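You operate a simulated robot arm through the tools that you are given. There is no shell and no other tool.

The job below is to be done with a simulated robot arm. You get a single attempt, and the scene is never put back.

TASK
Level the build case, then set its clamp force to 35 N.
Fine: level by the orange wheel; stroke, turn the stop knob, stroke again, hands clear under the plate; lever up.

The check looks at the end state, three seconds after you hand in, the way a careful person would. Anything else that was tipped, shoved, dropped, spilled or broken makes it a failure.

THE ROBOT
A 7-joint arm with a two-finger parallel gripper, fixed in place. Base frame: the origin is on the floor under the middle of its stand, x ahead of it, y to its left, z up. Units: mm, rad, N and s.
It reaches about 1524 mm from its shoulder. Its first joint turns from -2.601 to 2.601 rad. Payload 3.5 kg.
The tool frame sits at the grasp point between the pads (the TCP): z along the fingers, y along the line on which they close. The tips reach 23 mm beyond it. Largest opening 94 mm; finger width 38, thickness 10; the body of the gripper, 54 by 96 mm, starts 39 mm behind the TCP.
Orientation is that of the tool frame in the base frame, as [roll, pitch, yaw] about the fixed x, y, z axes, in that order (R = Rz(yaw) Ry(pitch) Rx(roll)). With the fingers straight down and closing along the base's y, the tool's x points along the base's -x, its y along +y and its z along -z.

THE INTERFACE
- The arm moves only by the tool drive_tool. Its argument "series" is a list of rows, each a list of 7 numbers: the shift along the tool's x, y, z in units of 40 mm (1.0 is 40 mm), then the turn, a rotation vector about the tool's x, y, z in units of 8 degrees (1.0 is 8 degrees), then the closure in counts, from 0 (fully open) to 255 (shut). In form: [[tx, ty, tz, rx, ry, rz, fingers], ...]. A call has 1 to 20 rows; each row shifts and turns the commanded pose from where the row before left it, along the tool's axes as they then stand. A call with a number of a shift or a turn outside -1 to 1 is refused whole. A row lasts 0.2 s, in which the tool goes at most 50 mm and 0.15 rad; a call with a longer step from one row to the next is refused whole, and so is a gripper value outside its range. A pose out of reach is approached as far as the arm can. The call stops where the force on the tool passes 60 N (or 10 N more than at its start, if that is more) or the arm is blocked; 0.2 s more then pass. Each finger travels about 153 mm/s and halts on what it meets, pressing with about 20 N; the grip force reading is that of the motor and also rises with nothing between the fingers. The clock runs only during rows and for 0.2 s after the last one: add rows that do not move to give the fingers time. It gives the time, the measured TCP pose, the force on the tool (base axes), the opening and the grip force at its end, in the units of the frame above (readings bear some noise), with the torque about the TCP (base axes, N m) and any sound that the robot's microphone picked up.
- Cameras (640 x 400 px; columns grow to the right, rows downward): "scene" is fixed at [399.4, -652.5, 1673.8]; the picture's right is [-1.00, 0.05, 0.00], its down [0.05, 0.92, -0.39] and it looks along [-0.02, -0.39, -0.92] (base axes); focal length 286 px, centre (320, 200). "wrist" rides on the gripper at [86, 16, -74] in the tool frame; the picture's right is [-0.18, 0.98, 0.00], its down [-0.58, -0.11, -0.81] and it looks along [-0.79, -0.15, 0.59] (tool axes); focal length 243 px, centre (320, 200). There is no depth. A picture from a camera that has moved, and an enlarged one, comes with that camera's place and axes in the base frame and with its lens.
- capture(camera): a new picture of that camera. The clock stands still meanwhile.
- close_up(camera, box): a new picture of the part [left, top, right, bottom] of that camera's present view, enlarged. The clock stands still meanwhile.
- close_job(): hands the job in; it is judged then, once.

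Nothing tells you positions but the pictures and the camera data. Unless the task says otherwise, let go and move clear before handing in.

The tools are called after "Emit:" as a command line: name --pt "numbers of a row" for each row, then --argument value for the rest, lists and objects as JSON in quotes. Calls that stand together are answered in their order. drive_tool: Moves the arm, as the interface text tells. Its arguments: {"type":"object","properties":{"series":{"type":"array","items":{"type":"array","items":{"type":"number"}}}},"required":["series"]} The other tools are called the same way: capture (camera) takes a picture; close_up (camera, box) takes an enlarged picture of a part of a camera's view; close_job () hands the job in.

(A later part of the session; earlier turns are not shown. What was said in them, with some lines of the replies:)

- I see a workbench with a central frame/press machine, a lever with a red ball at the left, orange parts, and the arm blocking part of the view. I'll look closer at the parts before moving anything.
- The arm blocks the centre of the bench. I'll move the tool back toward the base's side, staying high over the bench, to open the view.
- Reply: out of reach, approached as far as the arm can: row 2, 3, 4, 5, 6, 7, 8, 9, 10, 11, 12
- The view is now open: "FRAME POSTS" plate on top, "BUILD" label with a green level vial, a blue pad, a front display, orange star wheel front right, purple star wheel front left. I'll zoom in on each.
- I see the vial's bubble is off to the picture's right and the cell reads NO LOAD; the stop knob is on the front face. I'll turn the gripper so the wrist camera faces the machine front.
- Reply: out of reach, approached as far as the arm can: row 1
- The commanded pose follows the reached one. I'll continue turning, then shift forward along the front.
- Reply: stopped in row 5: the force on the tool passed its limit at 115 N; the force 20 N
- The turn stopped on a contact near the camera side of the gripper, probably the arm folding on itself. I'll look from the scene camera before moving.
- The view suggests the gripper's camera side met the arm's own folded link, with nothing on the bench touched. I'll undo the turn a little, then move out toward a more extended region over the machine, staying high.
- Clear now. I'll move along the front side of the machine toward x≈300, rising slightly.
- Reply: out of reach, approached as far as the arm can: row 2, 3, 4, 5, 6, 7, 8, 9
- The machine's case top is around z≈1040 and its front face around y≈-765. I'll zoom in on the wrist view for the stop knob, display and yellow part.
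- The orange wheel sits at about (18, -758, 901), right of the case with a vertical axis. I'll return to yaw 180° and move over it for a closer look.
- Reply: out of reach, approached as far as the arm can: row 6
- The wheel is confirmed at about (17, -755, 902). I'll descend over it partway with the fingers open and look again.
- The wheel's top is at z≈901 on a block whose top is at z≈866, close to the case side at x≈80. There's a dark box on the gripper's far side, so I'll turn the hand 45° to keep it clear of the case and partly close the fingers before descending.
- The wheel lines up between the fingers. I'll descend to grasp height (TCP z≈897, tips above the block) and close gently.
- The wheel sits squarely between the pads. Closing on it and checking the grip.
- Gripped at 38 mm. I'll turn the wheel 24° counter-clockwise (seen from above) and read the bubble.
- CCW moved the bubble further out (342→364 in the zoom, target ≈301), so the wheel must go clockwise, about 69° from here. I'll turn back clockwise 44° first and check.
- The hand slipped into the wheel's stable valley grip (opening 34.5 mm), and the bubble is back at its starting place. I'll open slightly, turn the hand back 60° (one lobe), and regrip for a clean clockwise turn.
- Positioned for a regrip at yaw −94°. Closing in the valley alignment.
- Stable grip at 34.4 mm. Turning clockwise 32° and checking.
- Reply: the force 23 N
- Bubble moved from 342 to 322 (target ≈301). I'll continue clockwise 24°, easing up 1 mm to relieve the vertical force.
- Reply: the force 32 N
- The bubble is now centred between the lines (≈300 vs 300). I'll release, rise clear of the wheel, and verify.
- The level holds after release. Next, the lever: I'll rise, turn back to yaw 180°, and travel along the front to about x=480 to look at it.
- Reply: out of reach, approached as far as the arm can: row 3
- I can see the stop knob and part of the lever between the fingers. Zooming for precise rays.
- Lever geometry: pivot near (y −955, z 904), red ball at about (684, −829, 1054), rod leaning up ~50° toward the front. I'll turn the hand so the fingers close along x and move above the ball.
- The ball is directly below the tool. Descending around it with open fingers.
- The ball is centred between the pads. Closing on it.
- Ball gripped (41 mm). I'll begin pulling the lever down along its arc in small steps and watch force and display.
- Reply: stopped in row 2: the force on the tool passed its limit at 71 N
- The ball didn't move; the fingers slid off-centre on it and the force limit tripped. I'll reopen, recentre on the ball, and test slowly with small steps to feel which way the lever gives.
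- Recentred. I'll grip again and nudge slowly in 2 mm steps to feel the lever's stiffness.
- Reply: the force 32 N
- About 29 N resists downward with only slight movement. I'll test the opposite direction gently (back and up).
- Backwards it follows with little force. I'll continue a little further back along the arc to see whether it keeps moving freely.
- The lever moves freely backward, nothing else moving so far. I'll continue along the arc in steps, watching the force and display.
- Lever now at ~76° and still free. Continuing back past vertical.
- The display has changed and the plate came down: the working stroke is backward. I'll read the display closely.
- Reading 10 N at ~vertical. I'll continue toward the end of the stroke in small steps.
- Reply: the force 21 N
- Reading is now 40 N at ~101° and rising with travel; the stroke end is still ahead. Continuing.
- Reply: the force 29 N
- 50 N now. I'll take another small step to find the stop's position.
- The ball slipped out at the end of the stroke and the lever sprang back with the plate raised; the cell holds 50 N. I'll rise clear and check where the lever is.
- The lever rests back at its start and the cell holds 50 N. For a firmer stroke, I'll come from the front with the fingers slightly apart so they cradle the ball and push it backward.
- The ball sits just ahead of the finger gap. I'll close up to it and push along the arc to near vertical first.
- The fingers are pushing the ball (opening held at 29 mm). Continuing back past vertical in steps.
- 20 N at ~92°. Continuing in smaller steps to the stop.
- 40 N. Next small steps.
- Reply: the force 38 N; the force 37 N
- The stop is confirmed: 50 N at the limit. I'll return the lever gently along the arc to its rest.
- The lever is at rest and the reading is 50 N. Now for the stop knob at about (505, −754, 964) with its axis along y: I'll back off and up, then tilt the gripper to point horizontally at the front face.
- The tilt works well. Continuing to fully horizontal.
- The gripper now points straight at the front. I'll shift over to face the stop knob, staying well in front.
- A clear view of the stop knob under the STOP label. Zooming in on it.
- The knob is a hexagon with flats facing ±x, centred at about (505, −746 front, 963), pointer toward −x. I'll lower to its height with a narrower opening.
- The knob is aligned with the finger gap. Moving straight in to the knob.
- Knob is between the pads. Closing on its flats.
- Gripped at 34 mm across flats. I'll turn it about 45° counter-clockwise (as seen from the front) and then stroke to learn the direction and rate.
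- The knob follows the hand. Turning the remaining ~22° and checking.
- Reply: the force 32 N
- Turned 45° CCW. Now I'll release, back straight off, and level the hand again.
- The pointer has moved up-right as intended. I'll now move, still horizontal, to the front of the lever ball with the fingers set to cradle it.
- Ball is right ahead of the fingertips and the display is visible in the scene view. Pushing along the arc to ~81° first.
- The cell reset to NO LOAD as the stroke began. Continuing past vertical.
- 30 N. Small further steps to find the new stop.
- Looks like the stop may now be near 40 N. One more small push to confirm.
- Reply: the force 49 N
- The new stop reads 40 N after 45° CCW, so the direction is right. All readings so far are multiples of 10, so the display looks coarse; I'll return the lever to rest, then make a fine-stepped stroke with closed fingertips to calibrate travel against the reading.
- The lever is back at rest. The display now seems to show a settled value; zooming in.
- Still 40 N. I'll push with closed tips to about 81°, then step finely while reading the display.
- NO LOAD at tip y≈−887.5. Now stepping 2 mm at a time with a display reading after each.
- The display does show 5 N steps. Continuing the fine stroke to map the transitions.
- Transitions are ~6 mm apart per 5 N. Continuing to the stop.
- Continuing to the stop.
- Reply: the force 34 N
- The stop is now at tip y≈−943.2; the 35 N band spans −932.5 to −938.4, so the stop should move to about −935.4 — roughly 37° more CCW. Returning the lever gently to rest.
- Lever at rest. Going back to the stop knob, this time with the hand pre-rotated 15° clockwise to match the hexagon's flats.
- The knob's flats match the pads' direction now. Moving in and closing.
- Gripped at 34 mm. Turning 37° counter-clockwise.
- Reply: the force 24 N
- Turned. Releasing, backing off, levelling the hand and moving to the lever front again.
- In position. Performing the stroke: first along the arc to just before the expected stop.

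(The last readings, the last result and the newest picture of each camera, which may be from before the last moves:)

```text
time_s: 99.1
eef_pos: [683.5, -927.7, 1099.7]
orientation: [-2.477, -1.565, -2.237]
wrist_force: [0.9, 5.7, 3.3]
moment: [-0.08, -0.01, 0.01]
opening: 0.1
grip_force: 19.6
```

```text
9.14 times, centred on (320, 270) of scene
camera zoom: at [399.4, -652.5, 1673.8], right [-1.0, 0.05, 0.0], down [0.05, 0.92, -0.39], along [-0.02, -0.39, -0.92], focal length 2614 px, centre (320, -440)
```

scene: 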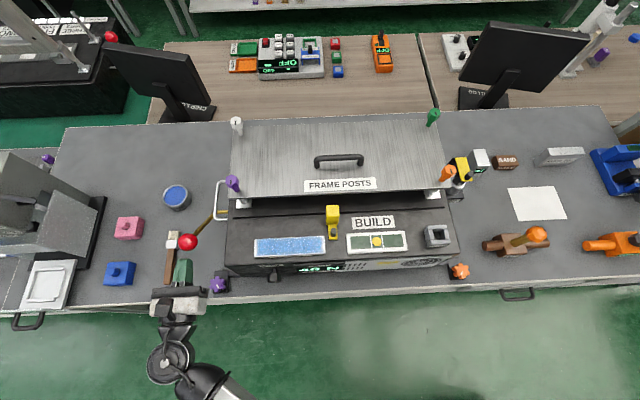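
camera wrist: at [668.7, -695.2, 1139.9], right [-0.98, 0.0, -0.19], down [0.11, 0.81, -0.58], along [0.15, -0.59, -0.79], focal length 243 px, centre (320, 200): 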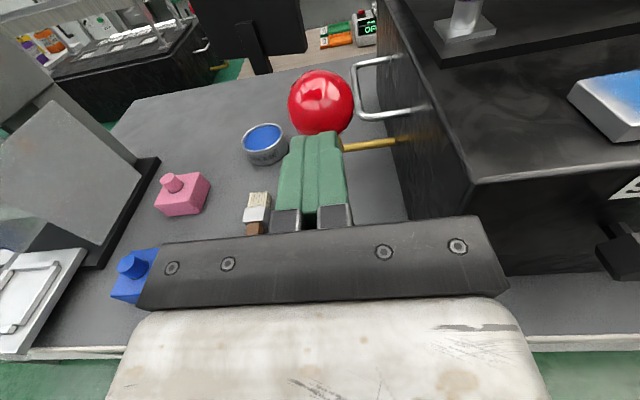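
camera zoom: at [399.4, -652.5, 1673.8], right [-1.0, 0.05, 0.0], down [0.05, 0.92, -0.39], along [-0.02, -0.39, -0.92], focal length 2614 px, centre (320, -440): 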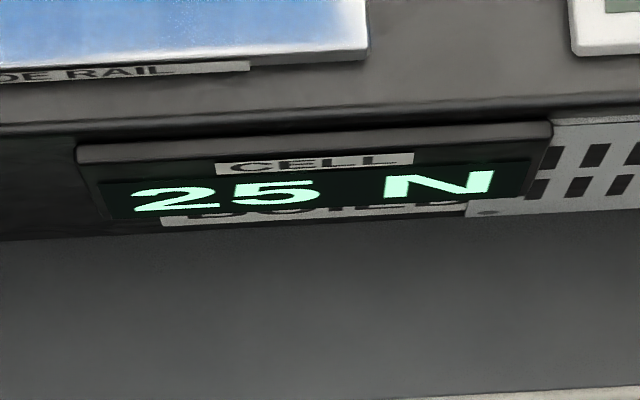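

Readings agree with the earlier map. Continuing to the stop in small steps.

Emit:
drive_tool --pt "-0.005 0 0.05 0 0 0 255"

Emit:
close_up --camera "scene" --box '[285, 250, 355, 290]'

Emit:
drive_tool --pt "-0.005 0 0.05 0 0 0 255"

Emit:
close_up --camera "scene" --box '[285, 250, 355, 290]'

Emit:
drive_tool --pt "-0.005 0 0.04 0 0 0 255"

Emit:
close_up --camera "scene" --box '[285, 250, 355, 290]'

Emit:
drive_tool --pt "-0.005 0 0.04 0 0 0 255"

Emit:
close_up --camera "scene" --box '[285, 250, 355, 290]'

Emit:
drive_tool --pt "-0.005 0 0.04 0 0 0 255"

Emit:
close_up --camera "scene" --box '[285, 250, 355, 290]'

Emit:
drive_tool --pt "-0.005 0 0.04 0 0 0 255"

Emit:
close_up --camera "scene" --box '[285, 250, 355, 290]'

```text
time_s: 99.5
eef_pos: [684.2, -928.7, 1098.2]
orientation: [-2.466, -1.566, -2.248]
wrist_force: [-0.2, 7.0, 2.3]
moment: [-0.11, -0.01, 0.01]
opening: 0.1
grip_force: 19.9
```

```text
9.14 times, centred on (320, 270) of scene
camera zoom: at [399.4, -652.5, 1673.8], right [-1.0, 0.05, 0.0], down [0.05, 0.92, -0.39], along [-0.02, -0.39, -0.92], focal length 2614 px, centre (320, -440)
```

zoom: 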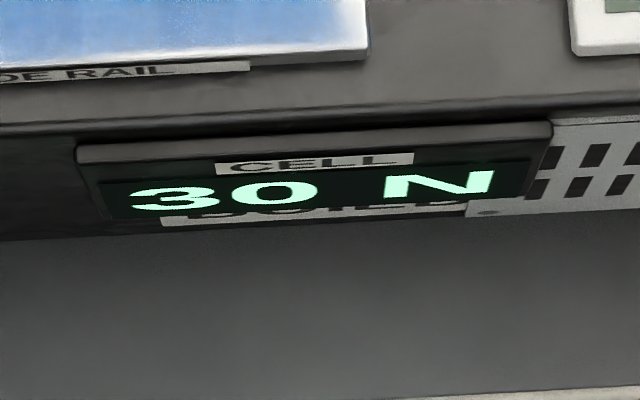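

```text
time_s: 99.9
eef_pos: [683.7, -930.9, 1098.5]
orientation: [-2.493, -1.564, -2.221]
wrist_force: [-1.5, 7.6, 1.7]
moment: [-0.07, -0.02, 0.0]
opening: 0.0
grip_force: 19.7
```

```text
9.14 times, centred on (320, 270) of scene
camera zoom: at [399.4, -652.5, 1673.8], right [-1.0, 0.05, 0.0], down [0.05, 0.92, -0.39], along [-0.02, -0.39, -0.92], focal length 2614 px, centre (320, -440)
```

zoom: 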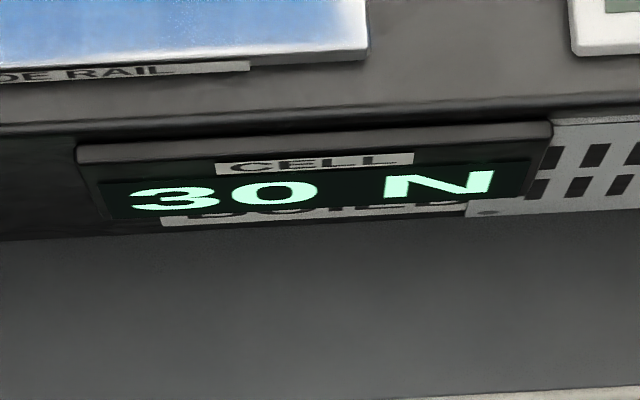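

```text
time_s: 100.3
eef_pos: [685.3, -932.5, 1098.0]
orientation: [-2.485, -1.564, -2.229]
wrist_force: [-2.5, 7.3, 2.1]
moment: [-0.05, -0.01, -0.05]
opening: 0.2
grip_force: 20.1
```

```text
9.14 times, centred on (320, 270) of scene
camera zoom: at [399.4, -652.5, 1673.8], right [-1.0, 0.05, 0.0], down [0.05, 0.92, -0.39], along [-0.02, -0.39, -0.92], focal length 2614 px, centre (320, -440)
```

zoom: 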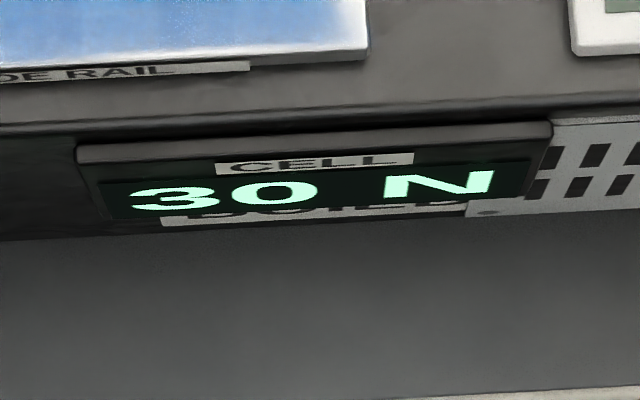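

```text
time_s: 100.7
eef_pos: [684.8, -934.5, 1097.8]
orientation: [-2.468, -1.566, -2.245]
wrist_force: [-2.5, 8.0, 1.4]
moment: [-0.04, 0.04, -0.05]
opening: 0.0
grip_force: 19.8
```

```text
9.14 times, centred on (320, 270) of scene
camera zoom: at [399.4, -652.5, 1673.8], right [-1.0, 0.05, 0.0], down [0.05, 0.92, -0.39], along [-0.02, -0.39, -0.92], focal length 2614 px, centre (320, -440)
```

zoom: 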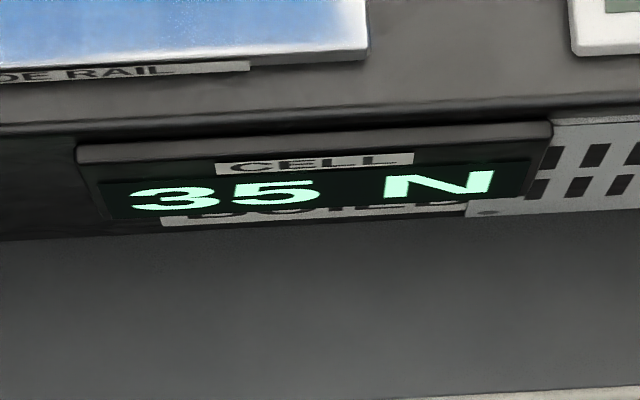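

```text
time_s: 101.1
eef_pos: [684.8, -936.6, 1098.9]
orientation: [-2.468, -1.565, -2.245]
wrist_force: [-2.8, 10.9, 1.1]
moment: [-0.05, 0.03, -0.09]
opening: 0.1
grip_force: 19.9
```

```text
9.14 times, centred on (320, 270) of scene
camera zoom: at [399.4, -652.5, 1673.8], right [-1.0, 0.05, 0.0], down [0.05, 0.92, -0.39], along [-0.02, -0.39, -0.92], focal length 2614 px, centre (320, -440)
```

zoom: 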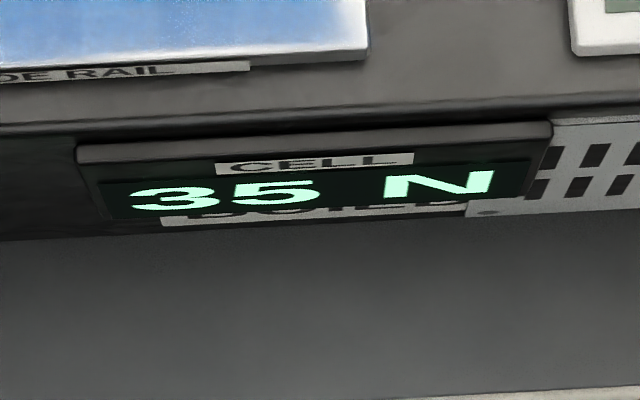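

```text
time_s: 101.5
eef_pos: [684.9, -936.6, 1098.6]
orientation: [-2.485, -1.566, -2.229]
wrist_force: [-6.5, 22.9, -1.6]
moment: [0.04, 0.08, -0.14]
opening: 0.0
grip_force: 20.1
```

```text
9.14 times, centred on (320, 270) of scene
camera zoom: at [399.4, -652.5, 1673.8], right [-1.0, 0.05, 0.0], down [0.05, 0.92, -0.39], along [-0.02, -0.39, -0.92], focal length 2614 px, centre (320, -440)
```

zoom: 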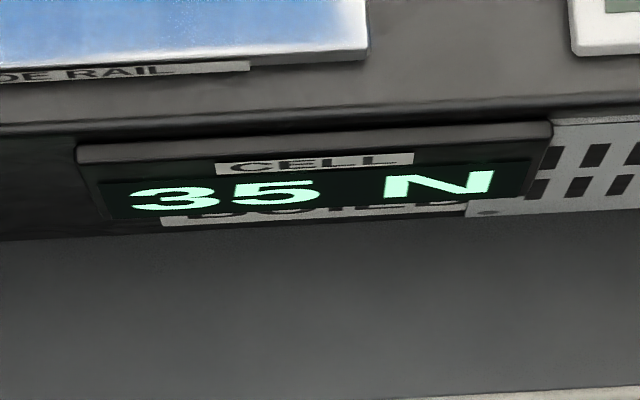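

The stop now holds at the middle of the 35 N band and the cell reads 35 N. Returning the lever gently to rest and backing away.

Emit:
drive_tool --pt "0.02 0 -0.3 0 0 0 255" --pt "0.01 0 -0.35 0 0 0 255" --pt "-0.0125 0 -0.4 0 0 0 255" --pt "-0.0475 0 -0.4275 0 0 0 255" --pt "-0.0875 0 -0.4225 0 0 0 255" --pt "-0.12 0 -0.41 0 0 0 255" --pt "-0.158 0 -0.4 0 0 0 255" --pt "-0.19 0 -0.385 0 0 0 255" --pt "-0.225 0 -0.3675 0 0 0 255" --pt "-0.3 0 -0.4425 0 0 0 255" --pt "0 0 -0.8 0 0 0 255" --pt "0 0 -0.8 0 0 0 200" --pt "0 0 -0.9 0 0 0 100" --pt "0 0 -0.9 0 0 0 60"

Emit:
capture --camera "scene"

Emit:
close_up --camera "scene" --box '[285, 225, 425, 295]'

Emit:
close_up --camera "scene" --box '[330, 220, 430, 285]'

Emit:
close_up --camera "scene" --box '[140, 160, 260, 300]'

```text
time_s: 104.5
eef_pos: [684.0, -645.2, 1054.4]
orientation: [-2.462, -1.567, -2.252]
wrist_force: [0.5, -0.9, 0.0]
moment: [-0.01, 0.06, 0.01]
opening: 72.2
grip_force: 0.1
```

```text
taken
```

scene: 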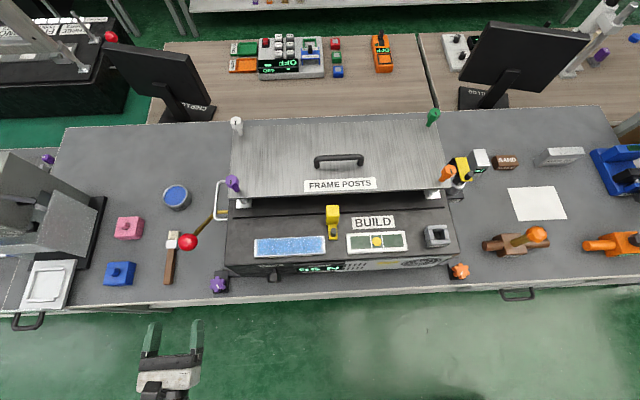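

```text
4.57 times, centred on (355, 260) of scene
camera zoom: at [399.4, -652.5, 1673.8], right [-1.0, 0.05, 0.0], down [0.05, 0.92, -0.39], along [-0.02, -0.39, -0.92], focal length 1307 px, centre (160, -74)
```

zoom: 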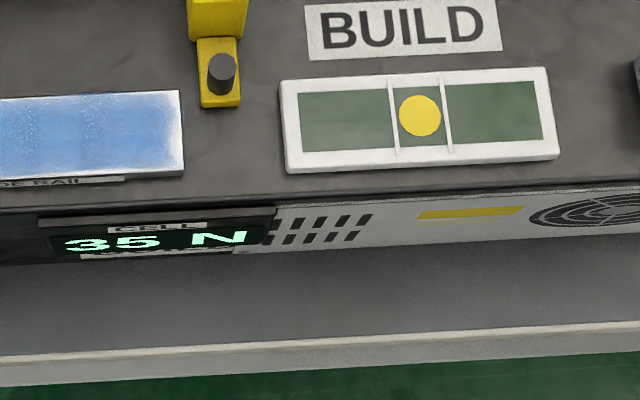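

```text
6.15 times, centred on (380, 252) of scene
camera zoom: at [399.4, -652.5, 1673.8], right [-1.0, 0.05, 0.0], down [0.05, 0.92, -0.39], along [-0.02, -0.39, -0.92], focal length 1759 px, centre (-49, -123)
```

zoom: 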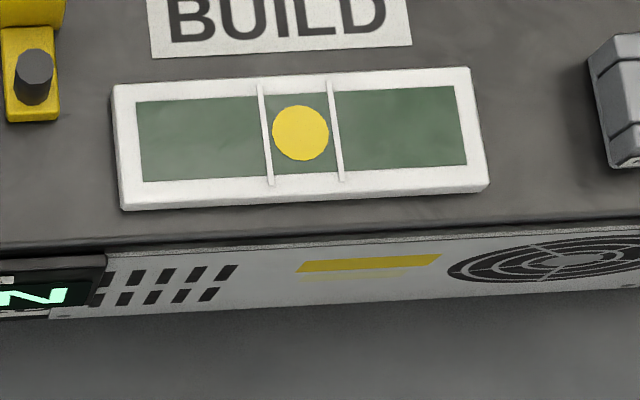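

```text
2.86 times, centred on (200, 230) of scene
camera zoom: at [399.4, -652.5, 1673.8], right [-1.0, 0.05, 0.0], down [0.05, 0.92, -0.39], along [-0.02, -0.39, -0.92], focal length 817 px, centre (663, 114)
```

zoom: 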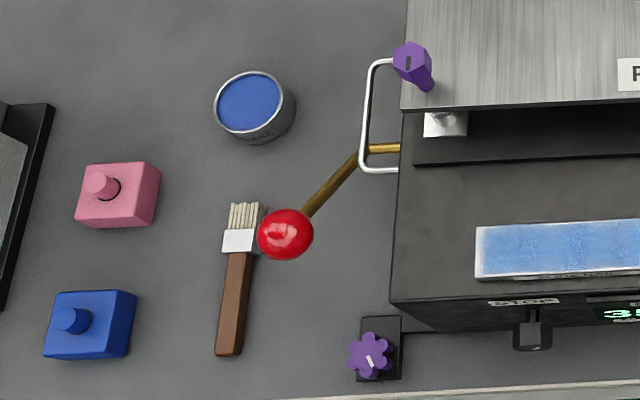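

The cell reads 35 N, the bubble is centred between its lines, the lever is up at its rest with the plate raised, and everything else on the bench is where it was. The arm is clear with open fingers, so I'm handing the job in.

Emit:
close_job

```text
The job is handed in.
```

The job is handed in: the build case is level and its clamp force is set to 35 N. The result of the check has not come back.

- **Level:** I turned the orange wheel about 45° clockwise overall, and the vial's bubble now sits centred between its two lines. It stayed there after I let go and through all the strokes that followed.
- **Clamp force:** The first full stroke stopped at 50 N. Turning the stop knob about 82° counter-clockwise in total brought the final stroke to a firm stop at 35 N, which the cell still shows. The display moves in 5 N steps. From the lever travel, the stop looks close to the middle of the 35 N step, assuming the display rounds to the nearest 5 N.
- **Lever and plate:** The lever is back up at its rest position and the plate is raised. The gripper stayed out from under the plate during every stroke.
- **Contacts:** The force limit tripped once while I turned the gripper early on; I think it touched the arm's own link. It tripped again when I first pulled the lever the wrong way. The ball also slipped from the fingers at the end of the first stroke, and the lever sprang back to its rest position.

In the last pictures everything else on the bench was where it started. The arm is clear with its fingers open.
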